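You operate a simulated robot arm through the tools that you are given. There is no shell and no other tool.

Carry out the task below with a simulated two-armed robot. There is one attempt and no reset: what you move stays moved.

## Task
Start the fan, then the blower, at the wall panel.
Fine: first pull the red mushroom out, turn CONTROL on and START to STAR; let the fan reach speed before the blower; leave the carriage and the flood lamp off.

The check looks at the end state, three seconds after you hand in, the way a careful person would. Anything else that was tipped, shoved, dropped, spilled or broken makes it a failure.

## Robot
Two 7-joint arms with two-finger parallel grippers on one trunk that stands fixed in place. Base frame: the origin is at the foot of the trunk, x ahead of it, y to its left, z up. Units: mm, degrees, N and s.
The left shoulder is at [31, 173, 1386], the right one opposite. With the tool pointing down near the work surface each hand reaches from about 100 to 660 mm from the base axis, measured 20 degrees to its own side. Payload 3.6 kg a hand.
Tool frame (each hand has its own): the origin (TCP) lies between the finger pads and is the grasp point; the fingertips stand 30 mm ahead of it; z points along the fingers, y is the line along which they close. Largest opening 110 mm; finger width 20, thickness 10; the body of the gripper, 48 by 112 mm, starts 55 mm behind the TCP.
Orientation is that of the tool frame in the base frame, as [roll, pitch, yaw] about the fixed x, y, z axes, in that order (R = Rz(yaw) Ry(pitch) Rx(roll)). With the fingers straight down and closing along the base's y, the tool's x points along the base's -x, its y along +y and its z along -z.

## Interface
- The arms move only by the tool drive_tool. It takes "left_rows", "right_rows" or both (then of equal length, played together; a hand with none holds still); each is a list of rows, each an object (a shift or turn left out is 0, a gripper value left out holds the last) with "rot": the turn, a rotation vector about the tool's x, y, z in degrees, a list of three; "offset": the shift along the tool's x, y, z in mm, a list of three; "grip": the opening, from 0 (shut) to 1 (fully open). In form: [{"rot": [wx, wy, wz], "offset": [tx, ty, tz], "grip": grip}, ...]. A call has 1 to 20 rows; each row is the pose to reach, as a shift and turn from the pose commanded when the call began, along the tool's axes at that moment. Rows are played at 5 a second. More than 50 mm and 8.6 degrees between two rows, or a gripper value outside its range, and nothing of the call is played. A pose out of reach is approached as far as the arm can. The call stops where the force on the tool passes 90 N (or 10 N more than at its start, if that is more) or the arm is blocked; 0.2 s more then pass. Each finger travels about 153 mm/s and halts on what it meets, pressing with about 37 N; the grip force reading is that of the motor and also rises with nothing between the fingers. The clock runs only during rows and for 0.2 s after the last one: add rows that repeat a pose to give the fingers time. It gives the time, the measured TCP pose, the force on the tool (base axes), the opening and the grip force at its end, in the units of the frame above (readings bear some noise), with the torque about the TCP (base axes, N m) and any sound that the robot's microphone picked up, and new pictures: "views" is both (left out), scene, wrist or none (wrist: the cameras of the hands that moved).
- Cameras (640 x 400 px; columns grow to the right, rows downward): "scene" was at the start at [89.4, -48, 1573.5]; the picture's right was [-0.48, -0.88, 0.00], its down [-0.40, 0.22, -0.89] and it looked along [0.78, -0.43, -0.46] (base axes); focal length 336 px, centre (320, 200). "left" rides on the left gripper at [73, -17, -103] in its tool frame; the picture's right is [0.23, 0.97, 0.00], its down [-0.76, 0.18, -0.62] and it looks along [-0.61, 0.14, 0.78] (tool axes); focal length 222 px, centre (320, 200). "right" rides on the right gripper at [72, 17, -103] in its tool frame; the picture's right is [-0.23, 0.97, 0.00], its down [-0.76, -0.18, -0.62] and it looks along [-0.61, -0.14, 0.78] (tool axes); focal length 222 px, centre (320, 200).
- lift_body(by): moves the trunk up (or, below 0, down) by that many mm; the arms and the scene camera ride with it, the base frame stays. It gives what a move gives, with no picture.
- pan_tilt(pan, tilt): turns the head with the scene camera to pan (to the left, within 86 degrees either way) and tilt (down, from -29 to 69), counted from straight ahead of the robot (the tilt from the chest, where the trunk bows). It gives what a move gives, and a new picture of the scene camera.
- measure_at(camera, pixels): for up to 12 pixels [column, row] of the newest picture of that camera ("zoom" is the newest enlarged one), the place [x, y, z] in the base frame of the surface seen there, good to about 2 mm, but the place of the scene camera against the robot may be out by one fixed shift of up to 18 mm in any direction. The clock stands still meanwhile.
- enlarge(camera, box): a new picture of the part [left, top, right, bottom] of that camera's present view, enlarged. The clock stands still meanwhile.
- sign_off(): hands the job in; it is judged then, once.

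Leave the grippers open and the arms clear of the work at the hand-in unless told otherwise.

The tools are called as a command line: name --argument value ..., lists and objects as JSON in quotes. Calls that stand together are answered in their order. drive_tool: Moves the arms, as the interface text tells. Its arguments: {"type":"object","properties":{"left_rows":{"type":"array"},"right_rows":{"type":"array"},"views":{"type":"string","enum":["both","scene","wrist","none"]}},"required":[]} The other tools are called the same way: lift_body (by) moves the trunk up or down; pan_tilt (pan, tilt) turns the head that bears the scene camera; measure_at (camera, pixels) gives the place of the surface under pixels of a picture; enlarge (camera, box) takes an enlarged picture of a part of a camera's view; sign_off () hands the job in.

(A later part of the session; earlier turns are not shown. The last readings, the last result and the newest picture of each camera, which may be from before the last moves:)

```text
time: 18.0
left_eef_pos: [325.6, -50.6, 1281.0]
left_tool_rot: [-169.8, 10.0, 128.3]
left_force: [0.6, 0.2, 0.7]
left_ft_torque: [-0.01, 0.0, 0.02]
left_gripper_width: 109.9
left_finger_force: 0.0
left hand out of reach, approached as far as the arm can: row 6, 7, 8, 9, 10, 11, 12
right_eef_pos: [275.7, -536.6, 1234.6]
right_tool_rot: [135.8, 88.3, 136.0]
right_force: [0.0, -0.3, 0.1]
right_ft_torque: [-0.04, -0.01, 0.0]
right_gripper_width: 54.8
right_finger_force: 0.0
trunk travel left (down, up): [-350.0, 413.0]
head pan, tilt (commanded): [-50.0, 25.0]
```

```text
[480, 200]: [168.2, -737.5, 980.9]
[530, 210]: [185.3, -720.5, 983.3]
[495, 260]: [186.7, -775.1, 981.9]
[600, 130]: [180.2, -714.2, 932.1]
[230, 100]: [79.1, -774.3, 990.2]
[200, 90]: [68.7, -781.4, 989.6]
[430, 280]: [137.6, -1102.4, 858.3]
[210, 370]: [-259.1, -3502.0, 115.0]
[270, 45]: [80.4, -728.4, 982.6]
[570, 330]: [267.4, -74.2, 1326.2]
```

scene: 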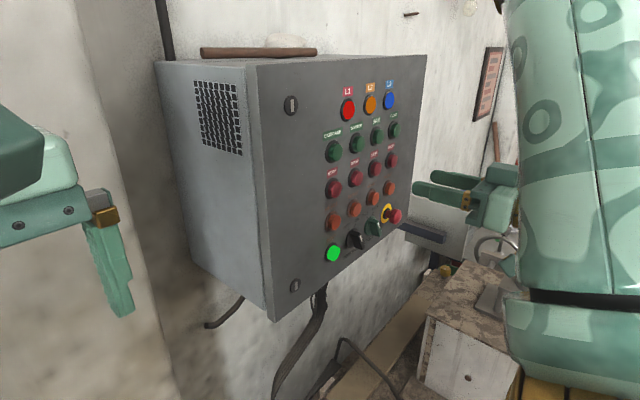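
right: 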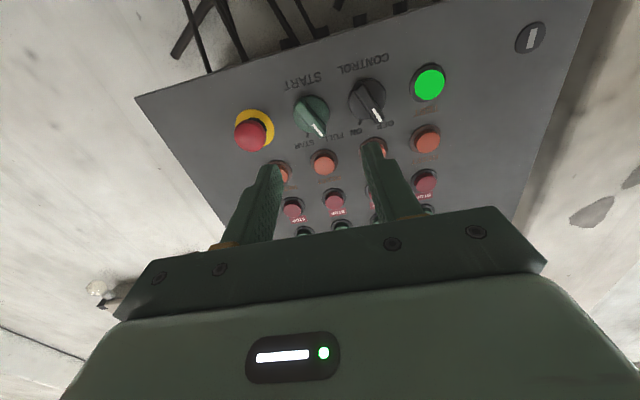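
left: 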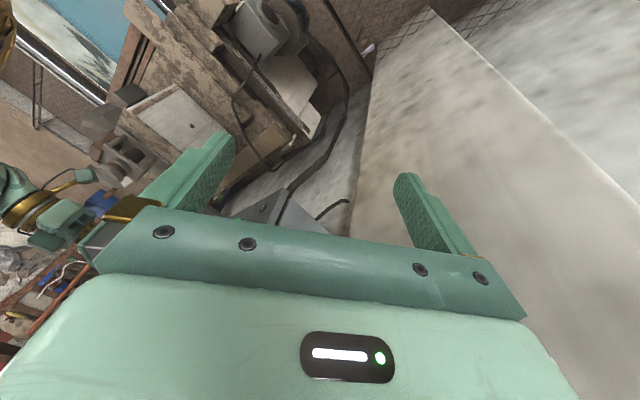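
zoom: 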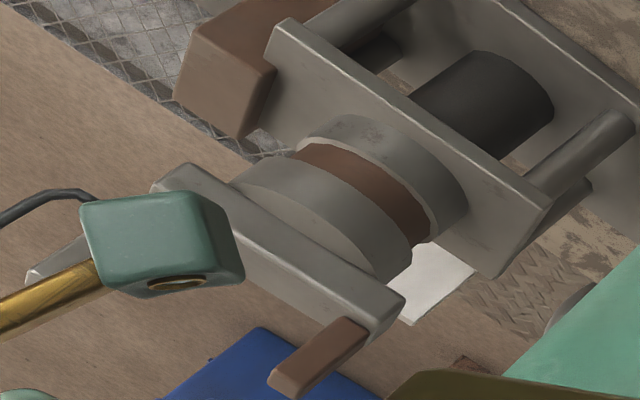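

The stand's top bar carries upright grips at (175, -747, up to 1086) and (100, -745, ~1097); all of it lies at x ≤ 190 at hand height. So I'll go forward first (TCP x ≈ 362, fingertips 392, still in front of knobs and mushroom at 405+), and only then to the right, which keeps the hand body ahead of the stand. First move: to (362, -640, 1073), also correcting the 1.2° tilt left by the stop.

drive_tool --right_rows '[{"offset": [10.5, -21.5, 30]}, {"offset": [21, -43, 60]}, {"offset": [31.4, -64.4, 89.8], "rot": [0, -1.2, -1.2]}, {"offset": [63, -75, 89.5], "rot": [0, -1.2, -1.2]}, {"offset": [95, -86, 89.5], "rot": [0, -1.2, -1.2]}, {"offset": [126, -96, 89.4], "rot": [0, -1.2, -1.2]}, {"offset": [157.5, -107, 89.3], "rot": [0, -1.2, -1.2]}, {"offset": [157.5, -107, 89.3], "rot": [0, -1.2, -1.2]}]'

```text
time: 19.8
left_eef_pos: [325.5, -49.8, 1280.9]
left_tool_rot: [-169.7, 10.0, 128.4]
left_force: [0.1, -0.2, 0.3]
left_ft_torque: [-0.02, -0.01, -0.03]
left_gripper_width: 110.1
left_finger_force: 0.0
right_eef_pos: [365.1, -642.5, 1072.7]
right_tool_rot: [-48.0, 89.8, -48.0]
right_force: [-0.3, -0.4, -0.4]
right_ft_torque: [0.0, 0.01, -0.02]
right_gripper_width: 55.0
right_finger_force: 0.1
trunk travel left (down, up): [-350.0, 413.0]
head pan, tilt (commanded): [-50.0, 25.0]
```

scene: 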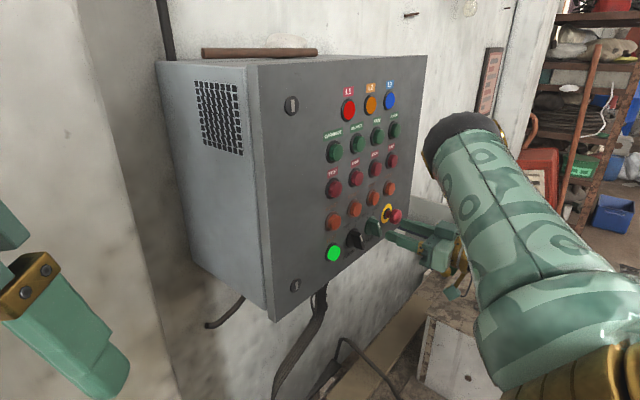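
right: 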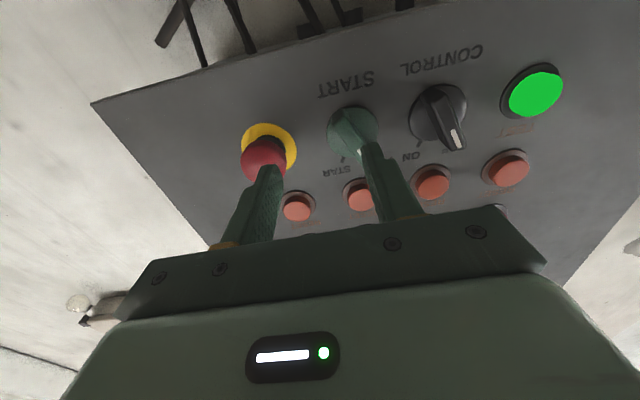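

At (365, -642.5, 1072.7), no forces. Fingertips at x ≈ 395. Now slide right by 22 mm and check force.

drive_tool --right_rows '[{"offset": [0, -11, 0]}, {"offset": [0, -22, 0]}]' --views "none"

```text
time: 20.4
left_eef_pos: [325.5, -50.3, 1280.0]
left_tool_rot: [-169.7, 10.0, 128.4]
left_force: [-0.3, 0.4, -0.7]
left_ft_torque: [-0.03, 0.0, -0.01]
left_gripper_width: 110.0
left_finger_force: 0.0
right_eef_pos: [365.7, -666.4, 1073.2]
right_tool_rot: [-32.4, 89.9, -32.3]
right_force: [0.8, -0.1, 0.2]
right_ft_torque: [0.01, 0.01, 0.0]
right_gripper_width: 55.2
right_finger_force: 0.1
trunk travel left (down, up): [-350.0, 413.0]
head pan, tilt (commanded): [-50.0, 25.0]
```

No force at y = -666. Sliding the remaining 21.5 mm in small rows.

drive_tool --right_rows '[{"offset": [0, -8, 0]}, {"offset": [0, -15, 0]}, {"offset": [0, -21.5, 0]}, {"offset": [0, -21.5, 0]}]'

```text
time: 21.4
left_eef_pos: [329.1, -37.5, 1279.6]
left_tool_rot: [-169.2, 10.3, 128.4]
left_force: [0.6, 0.3, 0.1]
left_ft_torque: [-0.02, 0.0, -0.03]
left_gripper_width: 110.2
left_finger_force: 0.0
right_eef_pos: [364.8, -670.3, 1075.8]
right_tool_rot: [72.6, 89.0, 72.0]
right_force: [1.0, 0.0, 0.9]
right_ft_torque: [-0.01, 0.0, 0.0]
right_gripper_width: 54.8
right_finger_force: 0.0
trunk travel left (down, up): [-350.0, 413.0]
head pan, tilt (commanded): [-50.0, 25.0]
```

scene: 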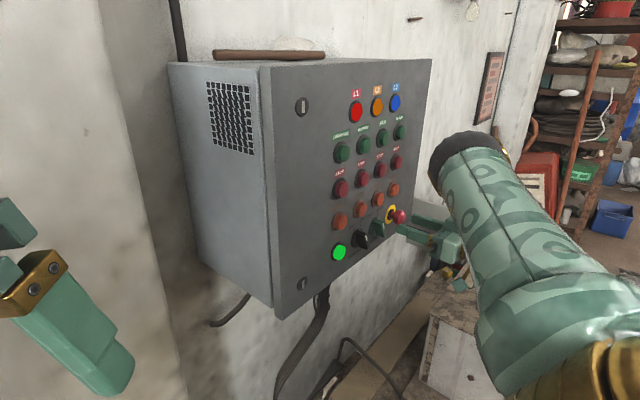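
right: 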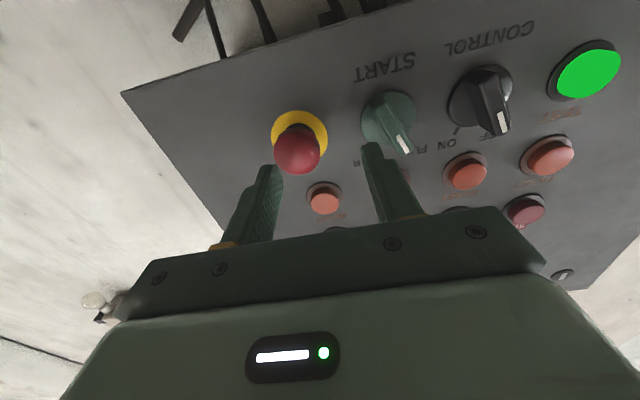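

The hand reading shows no tool force, but the TCP only reached y = -670 and the trunk swayed (left hand shifted 13 mm): an arm link behind the wrist is pressing on the stand. I back off to the left at once (45 mm from the commanded pose).

drive_tool --right_rows '[{"offset": [0, 20, 0]}, {"offset": [0, 45, 0]}, {"offset": [0, 45, 0]}]'

```text
time: 22.2
left_eef_pos: [325.5, -49.8, 1280.2]
left_tool_rot: [-169.8, 9.9, 128.4]
left_force: [-0.7, 1.1, -0.2]
left_ft_torque: [0.05, 0.02, 0.02]
left_gripper_width: 110.0
left_finger_force: 0.0
right_eef_pos: [363.1, -640.1, 1075.3]
right_tool_rot: [-63.2, 89.8, -63.1]
right_force: [-0.1, 0.3, 0.4]
right_ft_torque: [-0.03, 0.01, 0.03]
right_gripper_width: 54.9
right_finger_force: 0.0
trunk travel left (down, up): [-350.0, 413.0]
head pan, tilt (commanded): [-50.0, 25.0]
```

scene: 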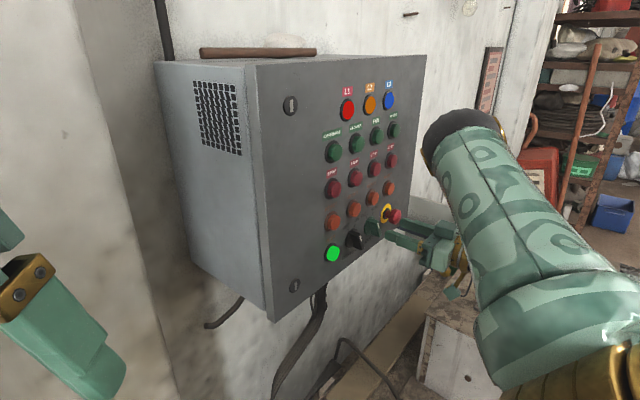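
right: 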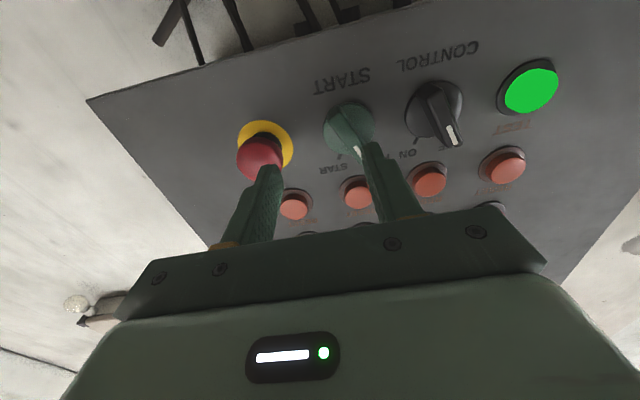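

Forces are zero again and the left hand has returned. I measure where the arm's links are, to find what touched.

measure_at --camera "scene" --pixels '[[440, 140], [470, 120], [495, 130], [500, 220], [458, 258], [452, 292], [438, 232], [445, 255], [540, 260], [466, 245], [430, 160], [600, 330]]'

enlarge --camera "scene" --box '[390, 100, 550, 330]'

enlarge --camera "left" --box '[0, 80, 240, 280]'

```text
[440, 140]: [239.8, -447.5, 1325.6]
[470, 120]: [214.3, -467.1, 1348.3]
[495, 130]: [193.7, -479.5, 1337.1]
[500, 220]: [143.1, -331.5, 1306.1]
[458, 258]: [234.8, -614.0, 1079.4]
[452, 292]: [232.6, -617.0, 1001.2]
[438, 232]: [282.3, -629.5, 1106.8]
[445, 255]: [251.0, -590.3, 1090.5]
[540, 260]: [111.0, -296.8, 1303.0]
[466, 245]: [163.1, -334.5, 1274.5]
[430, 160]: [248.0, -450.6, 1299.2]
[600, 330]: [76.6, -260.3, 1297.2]
```

```text
1.74 times, centred on (470, 215) of scene
```

zoom: 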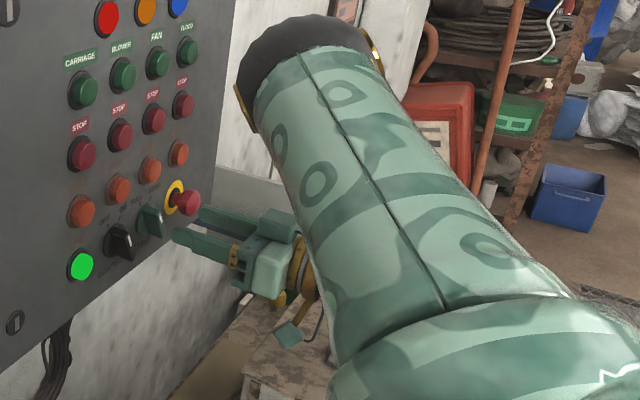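

```text
2.00 times, centred on (120, 180) of left
```

zoom: 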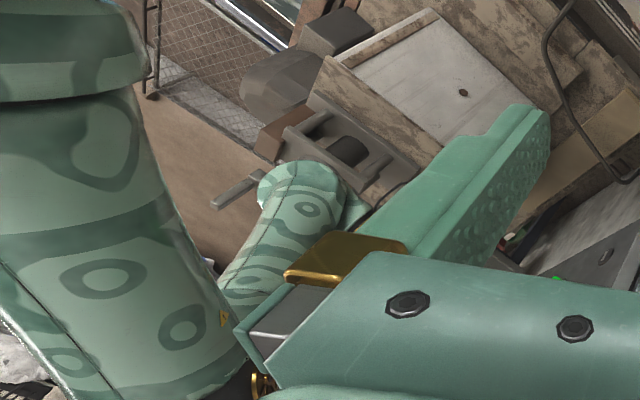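

The left wrist view shows the right forearm's wrist end at zoom (305,190), right beside the stand's top bar. I'll measure it.

measure_at --camera "zoom" --pixels '[[300, 170], [270, 190], [340, 185], [300, 230], [265, 260], [330, 215], [235, 185], [320, 165], [290, 200], [345, 200]]'

```text
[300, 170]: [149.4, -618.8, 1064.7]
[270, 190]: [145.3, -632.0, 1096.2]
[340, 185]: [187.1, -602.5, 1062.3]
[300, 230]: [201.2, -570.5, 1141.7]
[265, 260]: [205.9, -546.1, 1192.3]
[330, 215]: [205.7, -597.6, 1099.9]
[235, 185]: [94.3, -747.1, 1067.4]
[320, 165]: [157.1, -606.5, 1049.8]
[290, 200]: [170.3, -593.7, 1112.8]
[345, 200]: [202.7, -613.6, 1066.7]
```

The wrist joint bulges about 80 mm to each side of the tool axis at ~190 mm behind the TCP; that is what met the stand. Plan: pitch the hand 40° down (fingers forward and down), which lifts the wrist to z ≈ 1195, clear above the stand (top ≈ 1097), while the fingers still close on the cap from left and right. First turn in place by +40° about tool y.

drive_tool --right_rows '[{"rot": [0, 8, 0]}, {"rot": [0, 16, 0]}, {"rot": [0, 24, 0]}, {"rot": [0, 32, 0]}, {"rot": [0, 40, 0]}, {"rot": [0, 40, 0]}]'

```text
time: 23.6
left_eef_pos: [324.3, -51.0, 1281.3]
left_tool_rot: [-169.8, 9.9, 128.4]
left_force: [-0.2, 0.2, -0.5]
left_ft_torque: [0.01, 0.0, 0.02]
left_gripper_width: 110.3
left_finger_force: 0.1
right_eef_pos: [364.2, -641.0, 1073.6]
right_tool_rot: [-179.9, 50.0, -179.9]
right_force: [0.3, -0.3, 0.0]
right_ft_torque: [-0.02, -0.03, -0.02]
right_gripper_width: 55.2
right_finger_force: 0.0
trunk travel left (down, up): [-350.0, 413.0]
head pan, tilt (commanded): [-50.0, 25.0]
```

scene: 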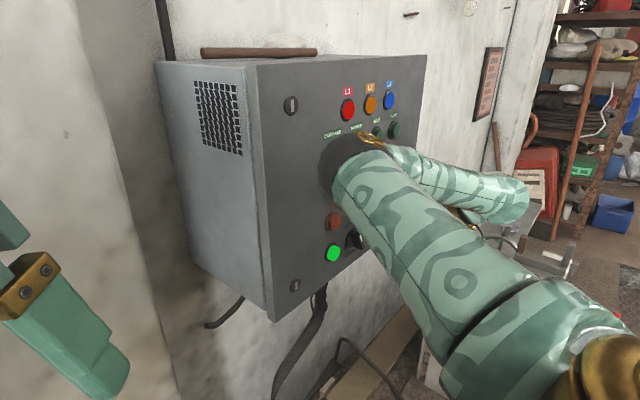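
right: 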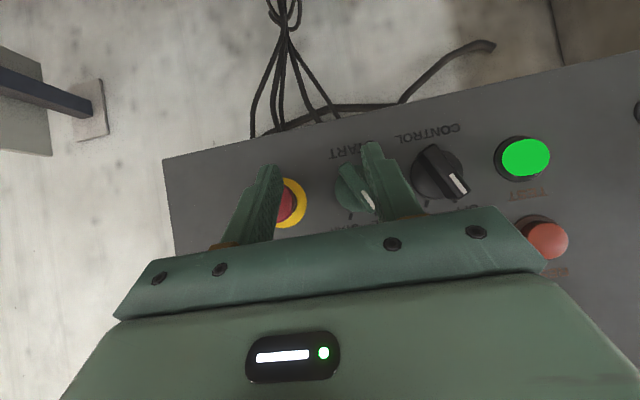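

The elbow has swung down in front of the panel (scene (345,165)). I check how near it is to the buttons.

measure_at --camera "scene" --pixels '[[345, 165], [335, 165], [370, 138], [330, 180], [345, 145], [380, 160], [430, 170], [500, 195], [360, 140], [325, 170]]'

enlarge --camera "scene" --box '[300, 100, 540, 250]'

```text
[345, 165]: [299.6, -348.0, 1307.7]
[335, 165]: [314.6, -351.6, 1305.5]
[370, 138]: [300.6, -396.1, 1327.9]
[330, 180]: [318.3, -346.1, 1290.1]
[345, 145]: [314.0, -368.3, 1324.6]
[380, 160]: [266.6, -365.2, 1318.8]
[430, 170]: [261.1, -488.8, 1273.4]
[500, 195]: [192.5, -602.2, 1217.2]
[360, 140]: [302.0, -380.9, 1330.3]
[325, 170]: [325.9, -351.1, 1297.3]
```

```text
2.67 times, centred on (420, 175) of scene
```

zoom: 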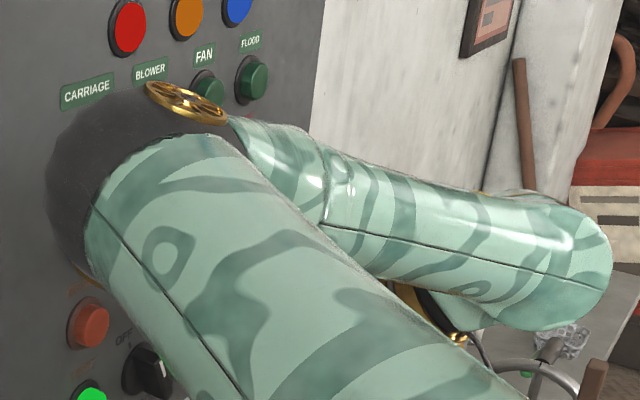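

The elbow's front is at x ≈ 341, about 85 mm from the buttons: fine. Now slide right 46.5 mm in small steps toward y = -687.5.

drive_tool --right_rows '[{"offset": [0, -12, 0]}, {"offset": [0, -24, 0]}, {"offset": [0, -36, 0]}, {"offset": [0, -46.5, 0]}, {"offset": [0, -46.5, 0]}]'

```text
time: 24.8
left_eef_pos: [324.7, -50.1, 1280.0]
left_tool_rot: [-169.6, 10.0, 128.4]
left_force: [-0.1, -0.8, 0.5]
left_ft_torque: [-0.02, -0.03, 0.0]
left_gripper_width: 110.2
left_finger_force: 0.0
right_eef_pos: [363.7, -685.8, 1074.9]
right_tool_rot: [-179.8, 50.1, -179.7]
right_force: [-0.5, -0.3, -0.6]
right_ft_torque: [0.01, -0.01, 0.0]
right_gripper_width: 55.1
right_finger_force: 0.1
trunk travel left (down, up): [-350.0, 413.0]
head pan, tilt (commanded): [-50.0, 25.0]
```

scene: 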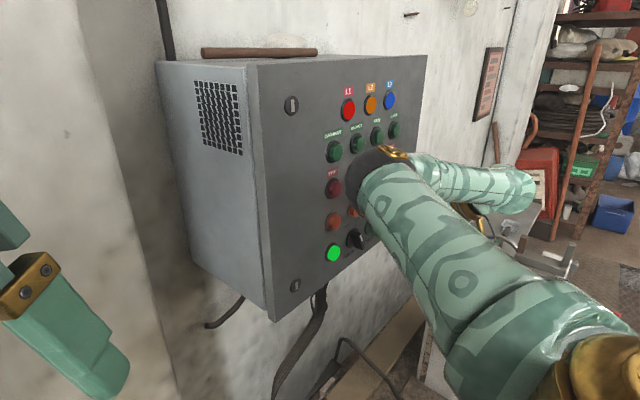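
right: 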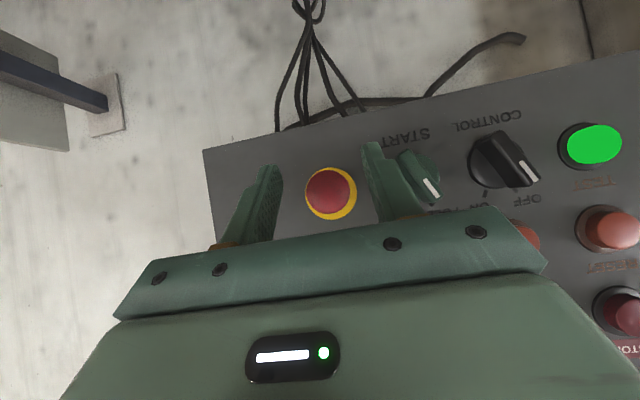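

No contact this time. The mushroom cap at (330,190) sits between the fingers in the wrist view. I measure the cap and fingertips again to centre precisely.

measure_at --camera "right" --pixels '[[329, 191], [309, 190], [348, 188], [329, 170], [330, 208], [308, 205], [354, 190], [320, 217], [270, 170], [372, 148], [400, 175], [430, 200]]'

enlarge --camera "right" --box '[250, 130, 410, 230]'

```text
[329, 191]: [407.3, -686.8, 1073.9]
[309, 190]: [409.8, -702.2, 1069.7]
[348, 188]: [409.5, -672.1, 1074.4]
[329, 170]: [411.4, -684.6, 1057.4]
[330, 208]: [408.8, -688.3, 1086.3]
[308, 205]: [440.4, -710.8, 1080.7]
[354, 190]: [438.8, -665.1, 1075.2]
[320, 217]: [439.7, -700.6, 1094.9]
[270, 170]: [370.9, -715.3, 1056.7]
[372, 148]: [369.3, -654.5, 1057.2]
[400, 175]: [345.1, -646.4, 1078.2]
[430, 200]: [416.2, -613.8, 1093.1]
```

```text
4.00 times, centred on (330, 180) of right
```

zoom: 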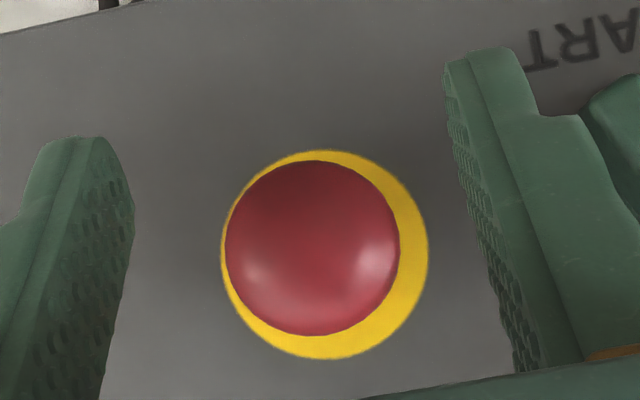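

Cap centre is (y -687.1, z 1072), front x ≈ 406. Fingers are centred. Moving straight forward 41 mm (TCP to x ≈ 405, fingertips ≈ 434, plate at 441).

drive_tool --right_rows '[{"offset": [-9, 0, 11]}, {"offset": [-18, 0, 22]}, {"offset": [-25.6, 0, 32]}, {"offset": [-25.6, 0, 32]}]'

```text
time: 25.8
left_eef_pos: [325.7, -51.2, 1281.7]
left_tool_rot: [-169.7, 10.0, 128.4]
left_force: [0.2, -0.8, -0.4]
left_ft_torque: [-0.03, 0.02, 0.01]
left_gripper_width: 110.0
left_finger_force: 0.0
right_eef_pos: [405.2, -686.8, 1073.7]
right_tool_rot: [-179.8, 50.1, -179.8]
right_force: [0.7, 0.0, -0.7]
right_ft_torque: [0.01, 0.02, 0.02]
right_gripper_width: 54.8
right_finger_force: 0.1
trunk travel left (down, up): [-350.0, 413.0]
head pan, tilt (commanded): [-50.0, 25.0]
```

scene: 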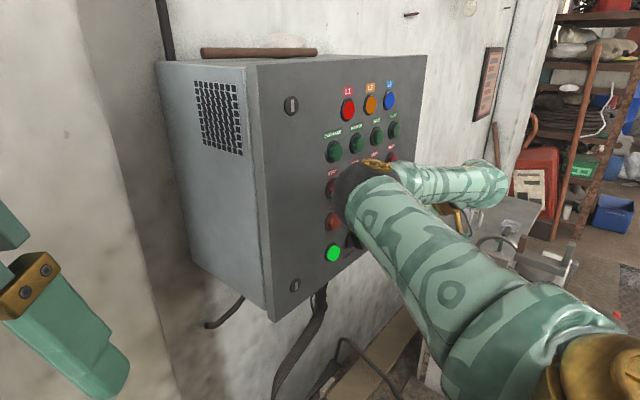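
right: 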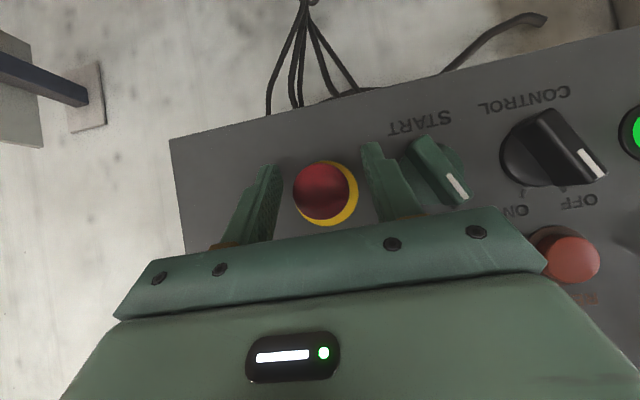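

The fingers straddle the cap with no contact. I check the elbow distance to the panel again, then close.

measure_at --camera "scene" --pixels '[[340, 185], [345, 200], [350, 175], [375, 165], [338, 195], [360, 168]]'

drive_tool --right_rows '[{"grip": 0.3}, {"grip": 0.15}, {"grip": 0.15}, {"grip": 0.0}, {"grip": 0.0}, {"grip": 0.0}]'

```text
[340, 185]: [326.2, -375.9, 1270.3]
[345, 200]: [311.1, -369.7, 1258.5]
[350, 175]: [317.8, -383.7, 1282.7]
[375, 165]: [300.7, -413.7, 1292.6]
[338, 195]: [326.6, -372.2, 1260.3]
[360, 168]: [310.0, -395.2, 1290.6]
```

```text
time: 27.2
left_eef_pos: [326.1, -50.0, 1280.0]
left_tool_rot: [-169.8, 9.9, 128.3]
left_force: [-0.6, 0.3, 0.1]
left_ft_torque: [-0.02, 0.04, 0.0]
left_gripper_width: 110.3
left_finger_force: 0.0
right_eef_pos: [404.9, -686.8, 1073.3]
right_tool_rot: [-180.0, 50.0, -179.9]
right_force: [0.8, -9.7, 6.5]
right_ft_torque: [-0.01, 0.18, -0.42]
right_gripper_width: 34.7
right_finger_force: 45.2
trunk travel left (down, up): [-350.0, 413.0]
head pan, tilt (commanded): [-50.0, 25.0]
```

scene: 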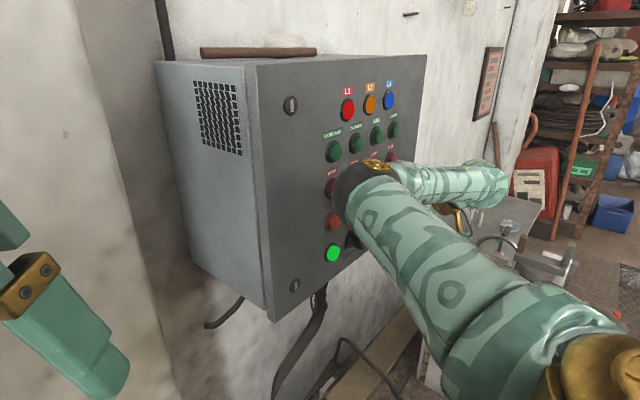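
right: 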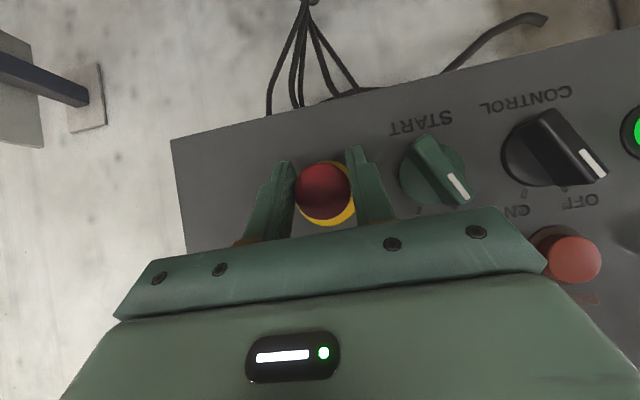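

The cap is held (34.7 mm, 45 N). Now pull straight out along -x, 4 mm a row up to 12 mm, and watch force and sound.

drive_tool --right_rows '[{"offset": [1.9, 0, -2.3], "grip": 0}, {"offset": [3.9, 0, -4.6], "grip": 0}, {"offset": [5.8, 0, -6.9], "grip": 0}, {"offset": [7.7, 0, -9.2], "grip": 0}, {"offset": [7.7, 0, -9.2], "grip": 0}]'

```text
time: 28.4
left_eef_pos: [329.4, -51.4, 1279.5]
left_tool_rot: [-169.7, 9.8, 128.3]
left_force: [-0.3, -0.3, 0.6]
left_ft_torque: [0.02, -0.01, 0.0]
left_gripper_width: 109.9
left_finger_force: 0.2
right_eef_pos: [399.2, -687.6, 1073.7]
right_tool_rot: [-180.0, 50.3, -179.6]
right_force: [23.5, -18.6, 14.3]
right_ft_torque: [0.02, 0.64, -0.08]
right_gripper_width: 34.8
right_finger_force: 45.1
trunk travel left (down, up): [-350.0, 413.0]
head pan, tilt (commanded): [-50.0, 25.0]
heard: click
```

scene: 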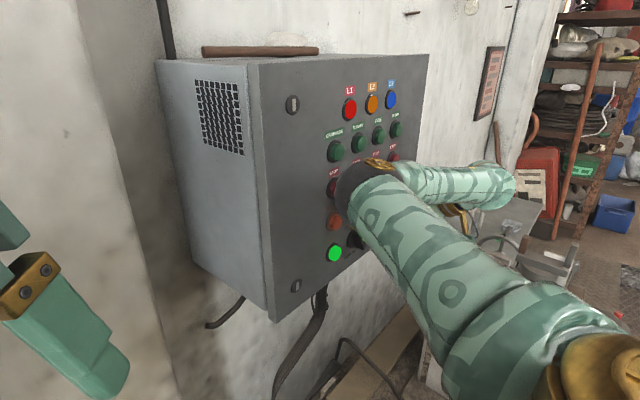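
right: 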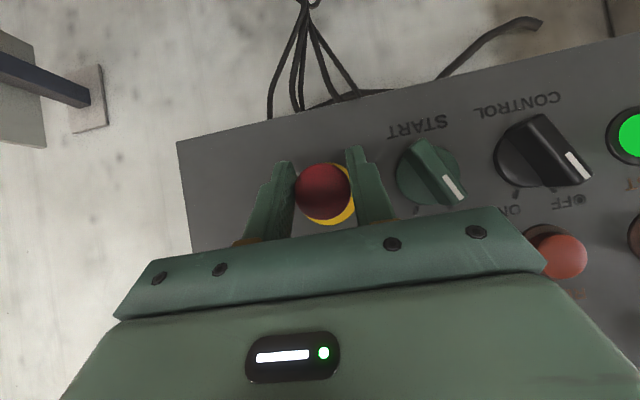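

A click was heard and the cap came out about 6 mm, now against its end stop. I open the fingers (the hand then relaxes backward) and look.

drive_tool --right_rows '[{"offset": [0, 0, 0], "grip": 0.5}, {"offset": [0, 0, 0], "grip": 0.5}, {"offset": [0, 0, 0], "grip": 0.5}]' --views "wrist"

measure_at --camera "right" --pixels '[[325, 192], [325, 180], [330, 200], [432, 175], [455, 188], [575, 165]]'

```text
time: 29.2
left_eef_pos: [326.2, -51.6, 1280.1]
left_tool_rot: [-169.7, 10.0, 128.4]
left_force: [-0.3, -0.3, -0.8]
left_ft_torque: [-0.02, 0.01, 0.0]
left_gripper_width: 110.1
left_finger_force: 0.0
right_eef_pos: [392.4, -686.9, 1072.8]
right_tool_rot: [-179.9, 50.1, -179.8]
right_force: [-0.3, 0.0, -0.1]
right_ft_torque: [0.01, -0.02, 0.0]
right_gripper_width: 54.9
right_finger_force: 0.1
trunk travel left (down, up): [-350.0, 413.0]
head pan, tilt (commanded): [-50.0, 25.0]
```

right: 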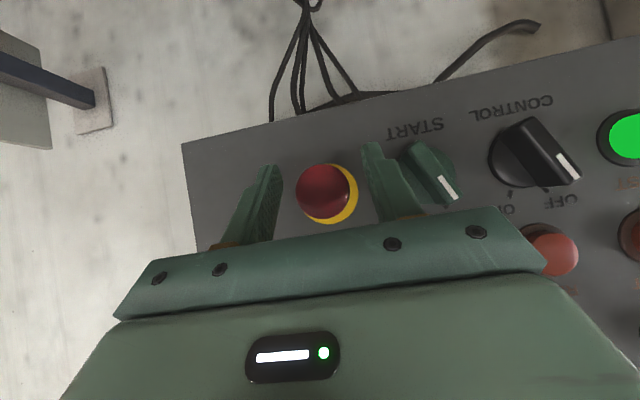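

```text
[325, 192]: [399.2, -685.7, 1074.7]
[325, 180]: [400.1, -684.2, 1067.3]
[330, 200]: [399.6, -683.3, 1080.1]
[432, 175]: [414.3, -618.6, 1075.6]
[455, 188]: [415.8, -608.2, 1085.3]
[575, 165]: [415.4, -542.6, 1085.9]
```

The cap front is now at x ≈ 399 (was 406) and it stays out. Next: retreat 37 mm, then shift left to y ≈ -616 in front of START.

drive_tool --right_rows '[{"offset": [12, 0, -14]}, {"offset": [23.8, 0, -28.3]}, {"offset": [23.8, 24, -28.3]}, {"offset": [23.8, 48, -28.3]}, {"offset": [23.8, 71, -28.3], "grip": 0.4}, {"offset": [23.8, 71, -28.3], "grip": 0.4}]'

```text
time: 30.6
left_eef_pos: [326.1, -51.0, 1280.7]
left_tool_rot: [-169.8, 9.9, 128.4]
left_force: [0.3, -0.9, 0.1]
left_ft_torque: [-0.03, 0.02, -0.03]
left_gripper_width: 110.1
left_finger_force: 0.1
right_eef_pos: [355.8, -615.2, 1072.8]
right_tool_rot: [-179.9, 50.1, -179.8]
right_force: [-0.8, -0.1, 0.0]
right_ft_torque: [0.01, 0.03, 0.03]
right_gripper_width: 44.1
right_finger_force: 0.1
trunk travel left (down, up): [-350.0, 413.0]
head pan, tilt (commanded): [-50.0, 25.0]
```

scene: 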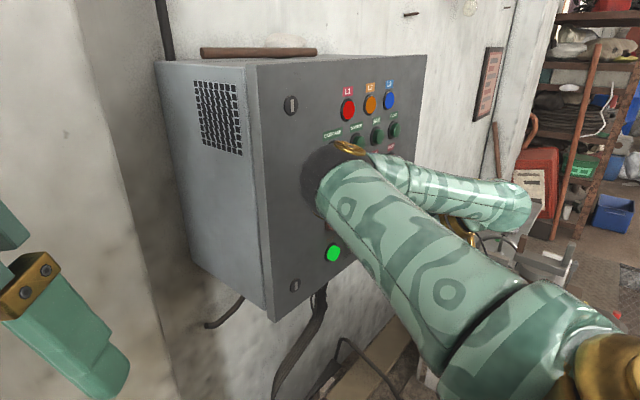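
right: 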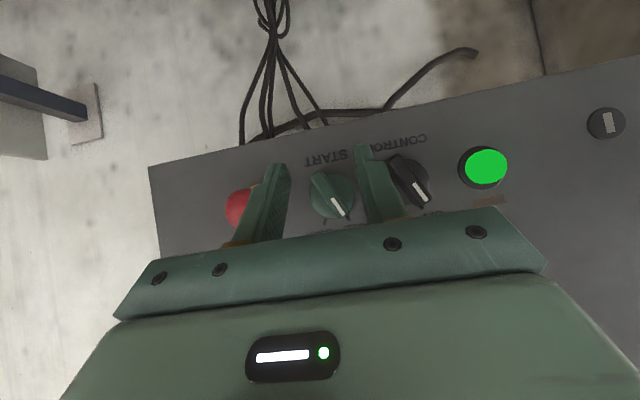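

Text order says CONTROL before START, so I'll do CONTROL first: shift left another 64 mm to y ≈ -551.5 and level the hand again (-40° about tool y).

drive_tool --right_rows '[{"offset": [0, 21, 0]}, {"offset": [0, 42, 0]}, {"offset": [0, 63.6, 0]}, {"offset": [0, 63.6, 0], "rot": [0, -8, 0]}, {"offset": [0, 63.6, 0], "rot": [0, -16, 0]}, {"offset": [0, 63.6, 0], "rot": [0, -24, 0]}, {"offset": [0, 63.6, 0], "rot": [0, -32, 0]}, {"offset": [0, 63.6, 0], "rot": [0, -40, 0]}, {"offset": [0, 63.6, 0], "rot": [0, -40, 0]}]'

```text
time: 32.6
left_eef_pos: [326.1, -48.9, 1280.4]
left_tool_rot: [-169.7, 10.0, 128.3]
left_force: [0.4, -0.1, -0.4]
left_ft_torque: [0.03, -0.03, 0.02]
left_gripper_width: 109.8
left_finger_force: 0.1
right_eef_pos: [357.0, -550.9, 1073.0]
right_tool_rot: [-41.7, 89.8, -41.5]
right_force: [0.3, 0.7, 0.4]
right_ft_torque: [0.02, 0.0, -0.03]
right_gripper_width: 44.0
right_finger_force: 0.0
trunk travel left (down, up): [-350.0, 413.0]
head pan, tilt (commanded): [-50.0, 25.0]
```

scene: 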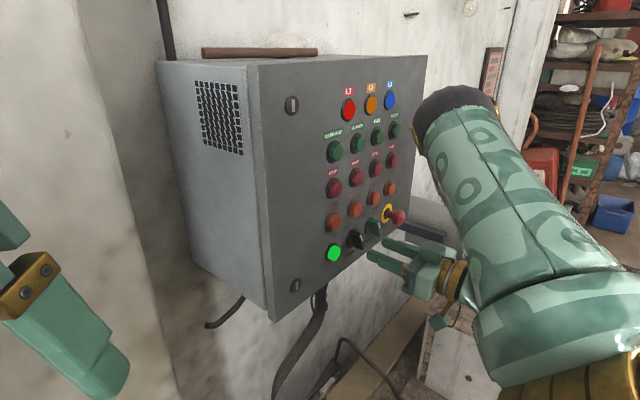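
right: 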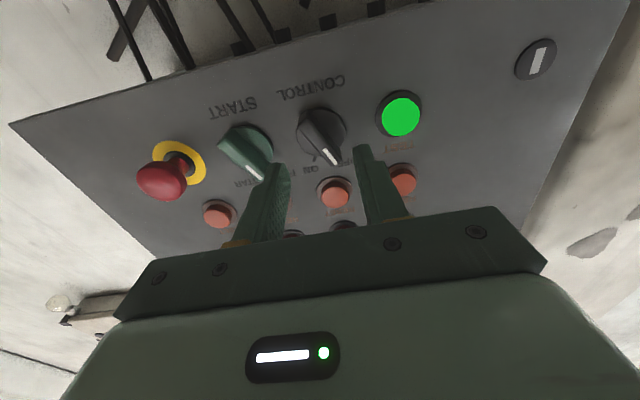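

Hand is level at (357, -551, 1073) facing CONTROL. I enlarge the knob in the wrist view and measure its bar and disc precisely.

enlarge --camera "right" --box '[272, 95, 368, 170]'

```text
5.33 times, centred on (320, 132) of right
```

zoom: 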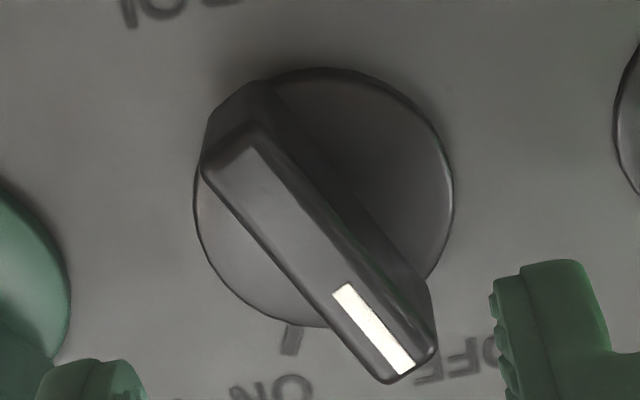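

measure_at --camera "zoom" --pixels '[[214, 172], [256, 134], [388, 372], [424, 352], [199, 205], [449, 185], [330, 72], [262, 314], [218, 268], [430, 262], [345, 290], [405, 365]]'

```text
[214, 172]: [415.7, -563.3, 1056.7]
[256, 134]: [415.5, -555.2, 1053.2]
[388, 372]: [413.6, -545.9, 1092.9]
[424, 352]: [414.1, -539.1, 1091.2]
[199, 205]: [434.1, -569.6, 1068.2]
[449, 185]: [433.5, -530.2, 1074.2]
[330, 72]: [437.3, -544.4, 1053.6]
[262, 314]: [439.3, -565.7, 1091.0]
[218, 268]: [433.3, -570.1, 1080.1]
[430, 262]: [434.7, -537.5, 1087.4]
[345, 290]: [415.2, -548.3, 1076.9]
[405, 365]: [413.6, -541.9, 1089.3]
```

CONTROL's centre is (-550.9, 1073.5), bar angle 24.4° to the left, bar front x = 414, disc at 433.5. I roll the hand -24.4° about the tool axis so the fingers straddle the bar.

drive_tool --right_rows '[{"rot": [0, 0, -8]}, {"rot": [0, 0, -16]}, {"rot": [0, 0, -24.4]}, {"rot": [0, 0, -24.4]}]'

```text
time: 33.6
left_eef_pos: [325.0, -50.9, 1280.1]
left_tool_rot: [-169.7, 9.8, 128.4]
left_force: [-0.4, -0.2, -1.2]
left_ft_torque: [0.03, -0.02, 0.03]
left_gripper_width: 109.8
left_finger_force: 0.0
right_eef_pos: [355.2, -552.1, 1073.8]
right_tool_rot: [-89.8, 65.3, -89.6]
right_force: [0.0, -0.2, -0.8]
right_ft_torque: [-0.01, 0.0, 0.03]
right_gripper_width: 43.9
right_finger_force: 0.1
trunk travel left (down, up): [-350.0, 413.0]
head pan, tilt (commanded): [-50.0, 25.0]
```

scene: 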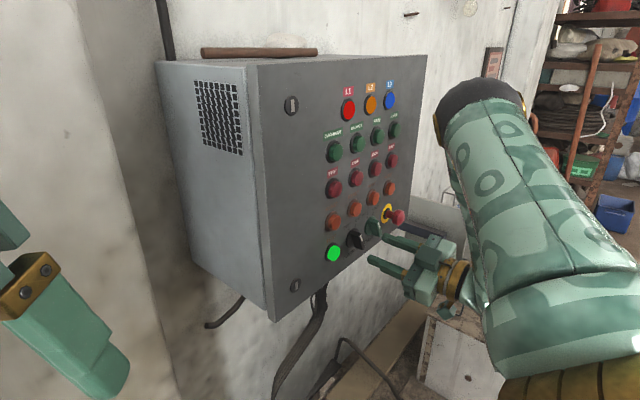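
right: 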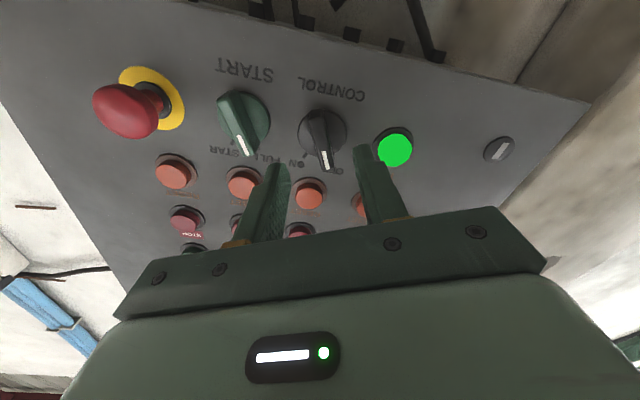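

The roll is right: the bar now runs parallel to the finger planes. I advance 44 mm so the fingertips reach x ≈ 430 on either side of the bar.

drive_tool --right_rows '[{"offset": [0, 0, 15]}, {"offset": [0, 0, 30]}, {"offset": [0, 0, 44]}, {"offset": [0, 0, 44]}]' --views "wrist"

```text
time: 34.6
left_eef_pos: [324.6, -51.6, 1279.9]
left_tool_rot: [-169.7, 10.0, 128.4]
left_force: [0.0, -0.1, -0.1]
left_ft_torque: [0.01, -0.01, 0.01]
left_gripper_width: 110.0
left_finger_force: 0.1
right_eef_pos: [398.7, -552.1, 1073.3]
right_tool_rot: [-89.7, 65.6, -89.6]
right_force: [-0.2, 0.7, -0.7]
right_ft_torque: [0.05, 0.0, 0.01]
right_gripper_width: 44.1
right_finger_force: 0.0
trunk travel left (down, up): [-350.0, 413.0]
head pan, tilt (commanded): [-50.0, 25.0]
```

right: 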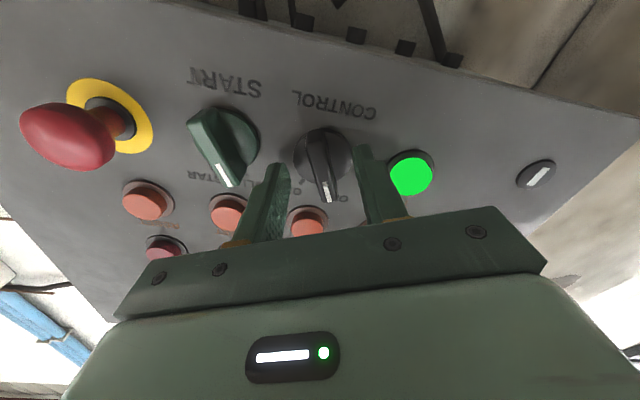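

The bar at (322,170) is midway between the fingers. Closing on it.

drive_tool --right_rows '[{"grip": 0.2}, {"grip": 0.08}, {"grip": 0.0}, {"grip": 0.0}]' --views "wrist"

```text
time: 35.6
left_eef_pos: [325.4, -48.5, 1280.9]
left_tool_rot: [-169.7, 10.1, 128.4]
left_force: [0.3, 0.0, 0.0]
left_ft_torque: [0.01, 0.01, 0.0]
left_gripper_width: 110.2
left_finger_force: 0.0
right_eef_pos: [399.1, -551.3, 1072.7]
right_tool_rot: [-90.1, 65.5, -89.9]
right_force: [-2.6, 10.2, -11.3]
right_ft_torque: [0.0, -0.34, 0.17]
right_gripper_width: 11.9
right_finger_force: 45.0
trunk travel left (down, up): [-350.0, 413.0]
head pan, tilt (commanded): [-50.0, 25.0]
```

right: 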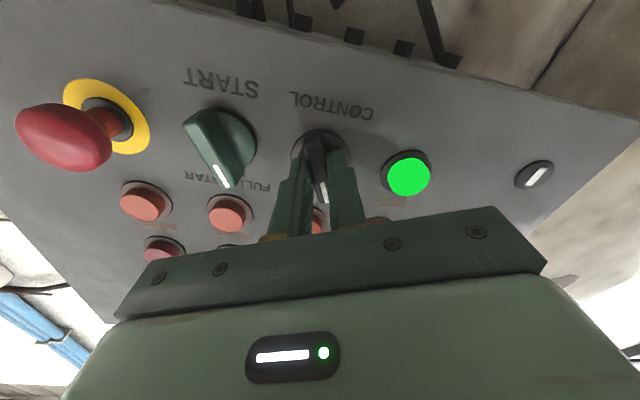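

Bar held (11.9 mm). Now turn +49° about the tool axis (clockwise as seen from the robot) toward ON.

drive_tool --right_rows '[{"rot": [0, 0, 7], "grip": 0}, {"rot": [0, 0, 14], "grip": 0}, {"rot": [0, 0, 21], "grip": 0}, {"rot": [0, 0, 28], "grip": 0}, {"rot": [0, 0, 35], "grip": 0}, {"rot": [0, 0, 42], "grip": 0}, {"rot": [0, 0, 49], "grip": 0}, {"rot": [0, 0, 49], "grip": 0}]'

```text
time: 37.4
left_eef_pos: [326.5, -48.7, 1281.1]
left_tool_rot: [-169.8, 10.0, 128.3]
left_force: [-0.2, 0.2, 0.1]
left_ft_torque: [0.0, 0.01, -0.01]
left_gripper_width: 110.2
left_finger_force: 0.1
right_eef_pos: [400.1, -550.1, 1074.0]
right_tool_rot: [90.1, 65.5, 90.4]
right_force: [-6.3, 20.8, -20.6]
right_ft_torque: [0.0, -0.13, -0.19]
right_gripper_width: 11.8
right_finger_force: 44.8
trunk travel left (down, up): [-350.0, 413.0]
head pan, tilt (commanded): [-50.0, 25.0]
```

scene: 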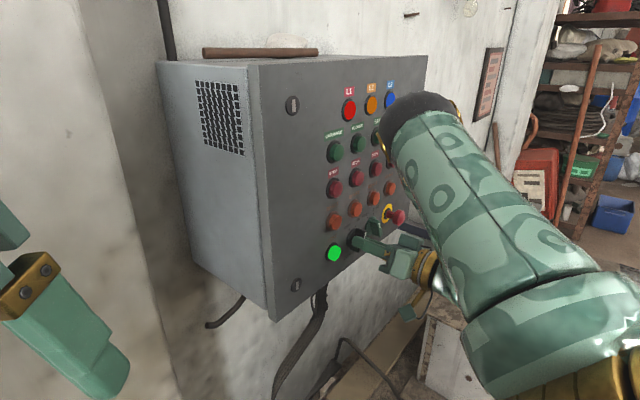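
right: 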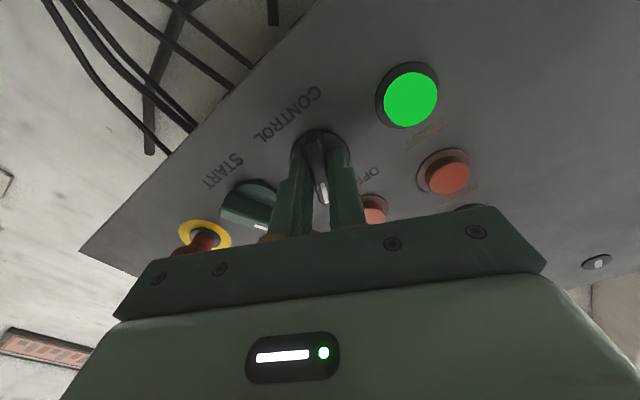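

The knob turned with the hand to +24.5° (at the ON tick), torque still near 0. I push 4° further to see if it meets its stop.

drive_tool --right_rows '[{"rot": [0, 0, 2], "grip": 0}, {"rot": [0, 0, 4], "grip": 0}, {"rot": [0, 0, 4], "grip": 0}]' --views "wrist"

enlarge --camera "right" --box '[264, 110, 392, 230]'

```text
time: 38.2
left_eef_pos: [326.4, -49.7, 1280.5]
left_tool_rot: [-169.6, 10.0, 128.4]
left_force: [0.0, -0.3, 0.5]
left_ft_torque: [-0.02, -0.04, -0.02]
left_gripper_width: 110.3
left_finger_force: 0.2
right_eef_pos: [400.5, -550.2, 1073.5]
right_tool_rot: [90.3, 61.6, 90.4]
right_force: [-5.3, 17.7, -17.5]
right_ft_torque: [-1.0, 0.95, 0.12]
right_gripper_width: 12.4
right_finger_force: 44.7
trunk travel left (down, up): [-350.0, 413.0]
head pan, tilt (commanded): [-50.0, 25.0]
```

right: 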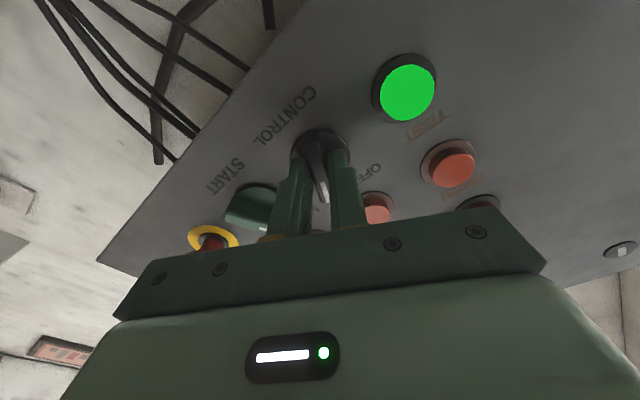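

```text
3.33 times, centred on (328, 170) of right
```

zoom: 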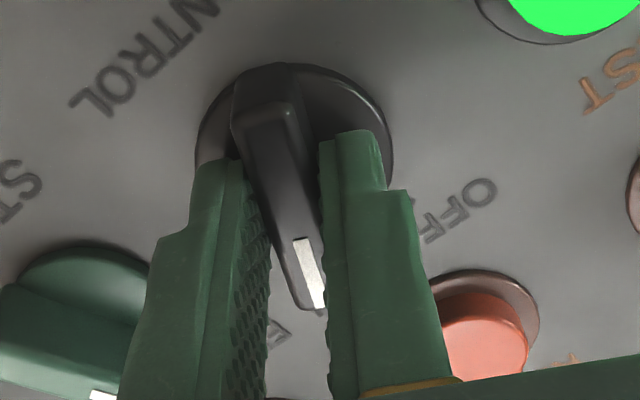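

Torque rose to -1.0 N m: the knob is against its ON stop. I go back 4° to take off the strain, open, and back away 44 mm.

drive_tool --right_rows '[{"rot": [0, 0, -3.5], "grip": 0}, {"rot": [0, 0, -3.5], "grip": 0.4}, {"rot": [0, 0, -3.5], "grip": 0.4}, {"rot": [0, 0, -3.5], "offset": [0, 0, -15], "grip": 0.4}, {"rot": [0, 0, -3.5], "offset": [0, 0, -30], "grip": 0.4}, {"rot": [0, 0, -3.5], "offset": [0, 0, -44], "grip": 0.4}, {"rot": [0, 0, -3.5], "offset": [0, 0, -44], "grip": 0.4}]'

enlarge --camera "scene" --box '[310, 190, 438, 270]'

```text
time: 39.8
left_eef_pos: [325.4, -50.1, 1280.1]
left_tool_rot: [-169.6, 9.8, 128.4]
left_force: [-0.5, 1.0, -0.5]
left_ft_torque: [-0.03, 0.01, 0.0]
left_gripper_width: 110.1
left_finger_force: 0.1
right_eef_pos: [355.3, -552.6, 1073.5]
right_tool_rot: [89.8, 65.0, 90.0]
right_force: [0.6, 0.4, 0.3]
right_ft_torque: [0.02, -0.02, -0.01]
right_gripper_width: 44.1
right_finger_force: 0.0
trunk travel left (down, up): [-350.0, 413.0]
head pan, tilt (commanded): [-50.0, 25.0]
```

scene: 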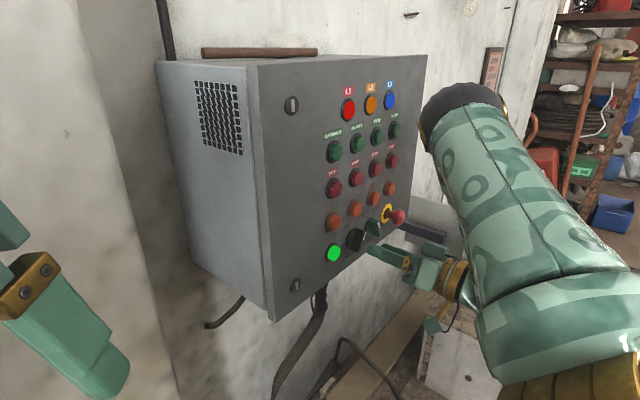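
right: 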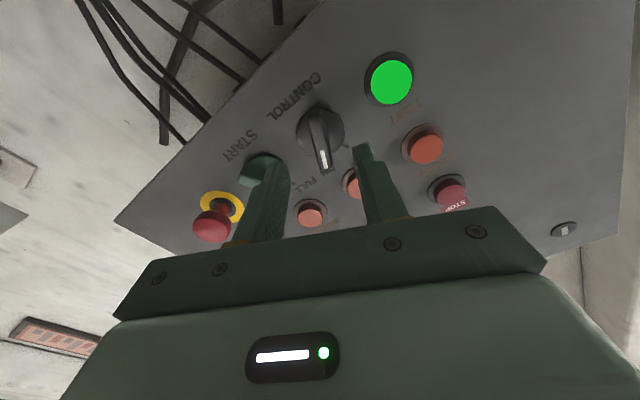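

```text
5.00 times, centred on (374, 230) of scene
```

zoom: 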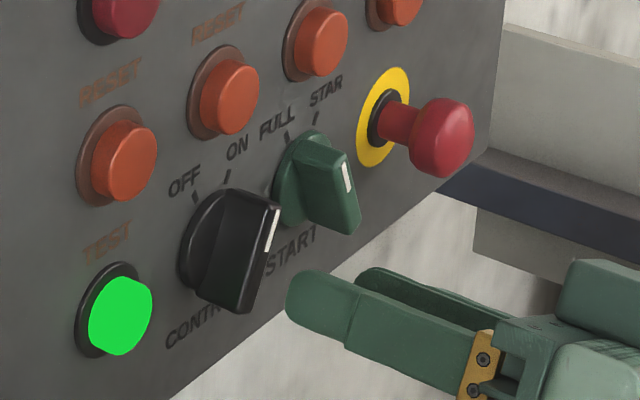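

CONTROL now points to ON and the mushroom is visibly further out. Next START: shift right 64.3 mm to y ≈ -616 and roll back -49.4° so the fingers match the bar at FULL.

drive_tool --right_rows '[{"offset": [-9, -19.4, 0], "rot": [0, 0, -7]}, {"offset": [-18, -38.8, 0], "rot": [0, 0, -14]}, {"offset": [-27.2, -58.3, 0], "rot": [0, 0, -21]}, {"offset": [-27.2, -58.3, 0], "rot": [0, 0, -28]}, {"offset": [-27.2, -58.3, 0], "rot": [0, 0, -35]}, {"offset": [-27.2, -58.3, 0], "rot": [0, 0, -42]}, {"offset": [-27.2, -58.3, 0], "rot": [0, 0, -49.4]}, {"offset": [-27.2, -58.3, 0], "rot": [0, 0, -49.4]}]'

```text
time: 41.6
left_eef_pos: [326.4, -49.6, 1280.0]
left_tool_rot: [-169.7, 9.8, 128.4]
left_force: [-0.6, -0.1, -0.5]
left_ft_torque: [0.02, -0.02, -0.02]
left_gripper_width: 110.3
left_finger_force: 0.2
right_eef_pos: [356.0, -616.7, 1072.6]
right_tool_rot: [-89.8, 65.5, -89.8]
right_force: [0.3, -0.4, -0.5]
right_ft_torque: [-0.01, -0.02, 0.0]
right_gripper_width: 44.1
right_finger_force: 0.1
trunk travel left (down, up): [-350.0, 413.0]
head pan, tilt (commanded): [-50.0, 25.0]
```

scene: 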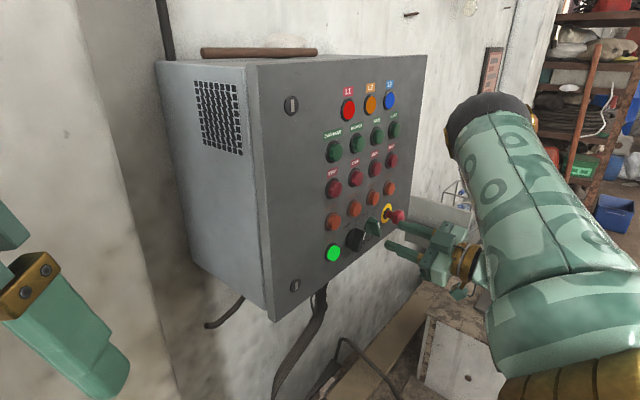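
right: 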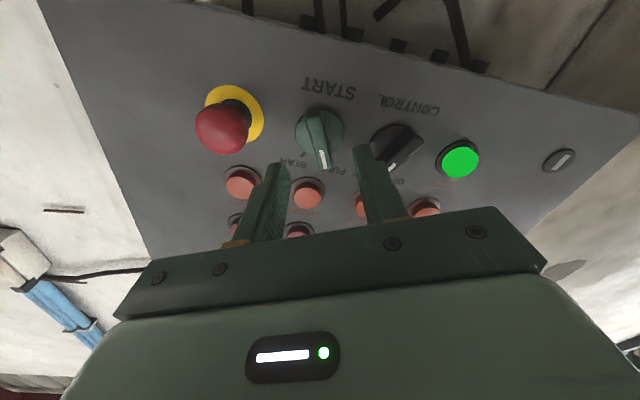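

Aligned as before: START's bar at (320,140) between the fingers. Advance 44 mm.

drive_tool --right_rows '[{"offset": [0, 0, 15]}, {"offset": [0, 0, 30]}, {"offset": [0, 0, 44]}, {"offset": [0, 0, 44]}]' --views "wrist"

```text
time: 42.6
left_eef_pos: [325.2, -50.7, 1280.4]
left_tool_rot: [-169.8, 10.0, 128.4]
left_force: [-0.6, -0.4, 0.0]
left_ft_torque: [0.01, 0.02, 0.01]
left_gripper_width: 109.8
left_finger_force: 0.1
right_eef_pos: [400.2, -616.1, 1074.5]
right_tool_rot: [-89.6, 65.6, -89.6]
right_force: [0.1, 0.1, 0.1]
right_ft_torque: [-0.01, -0.03, 0.03]
right_gripper_width: 44.1
right_finger_force: 0.0
trunk travel left (down, up): [-350.0, 413.0]
head pan, tilt (commanded): [-50.0, 25.0]
```

right: 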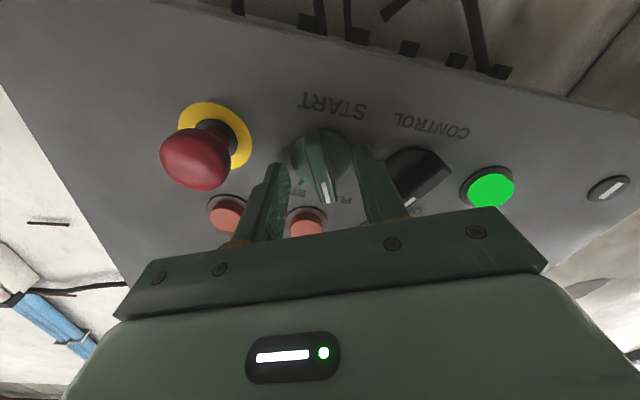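

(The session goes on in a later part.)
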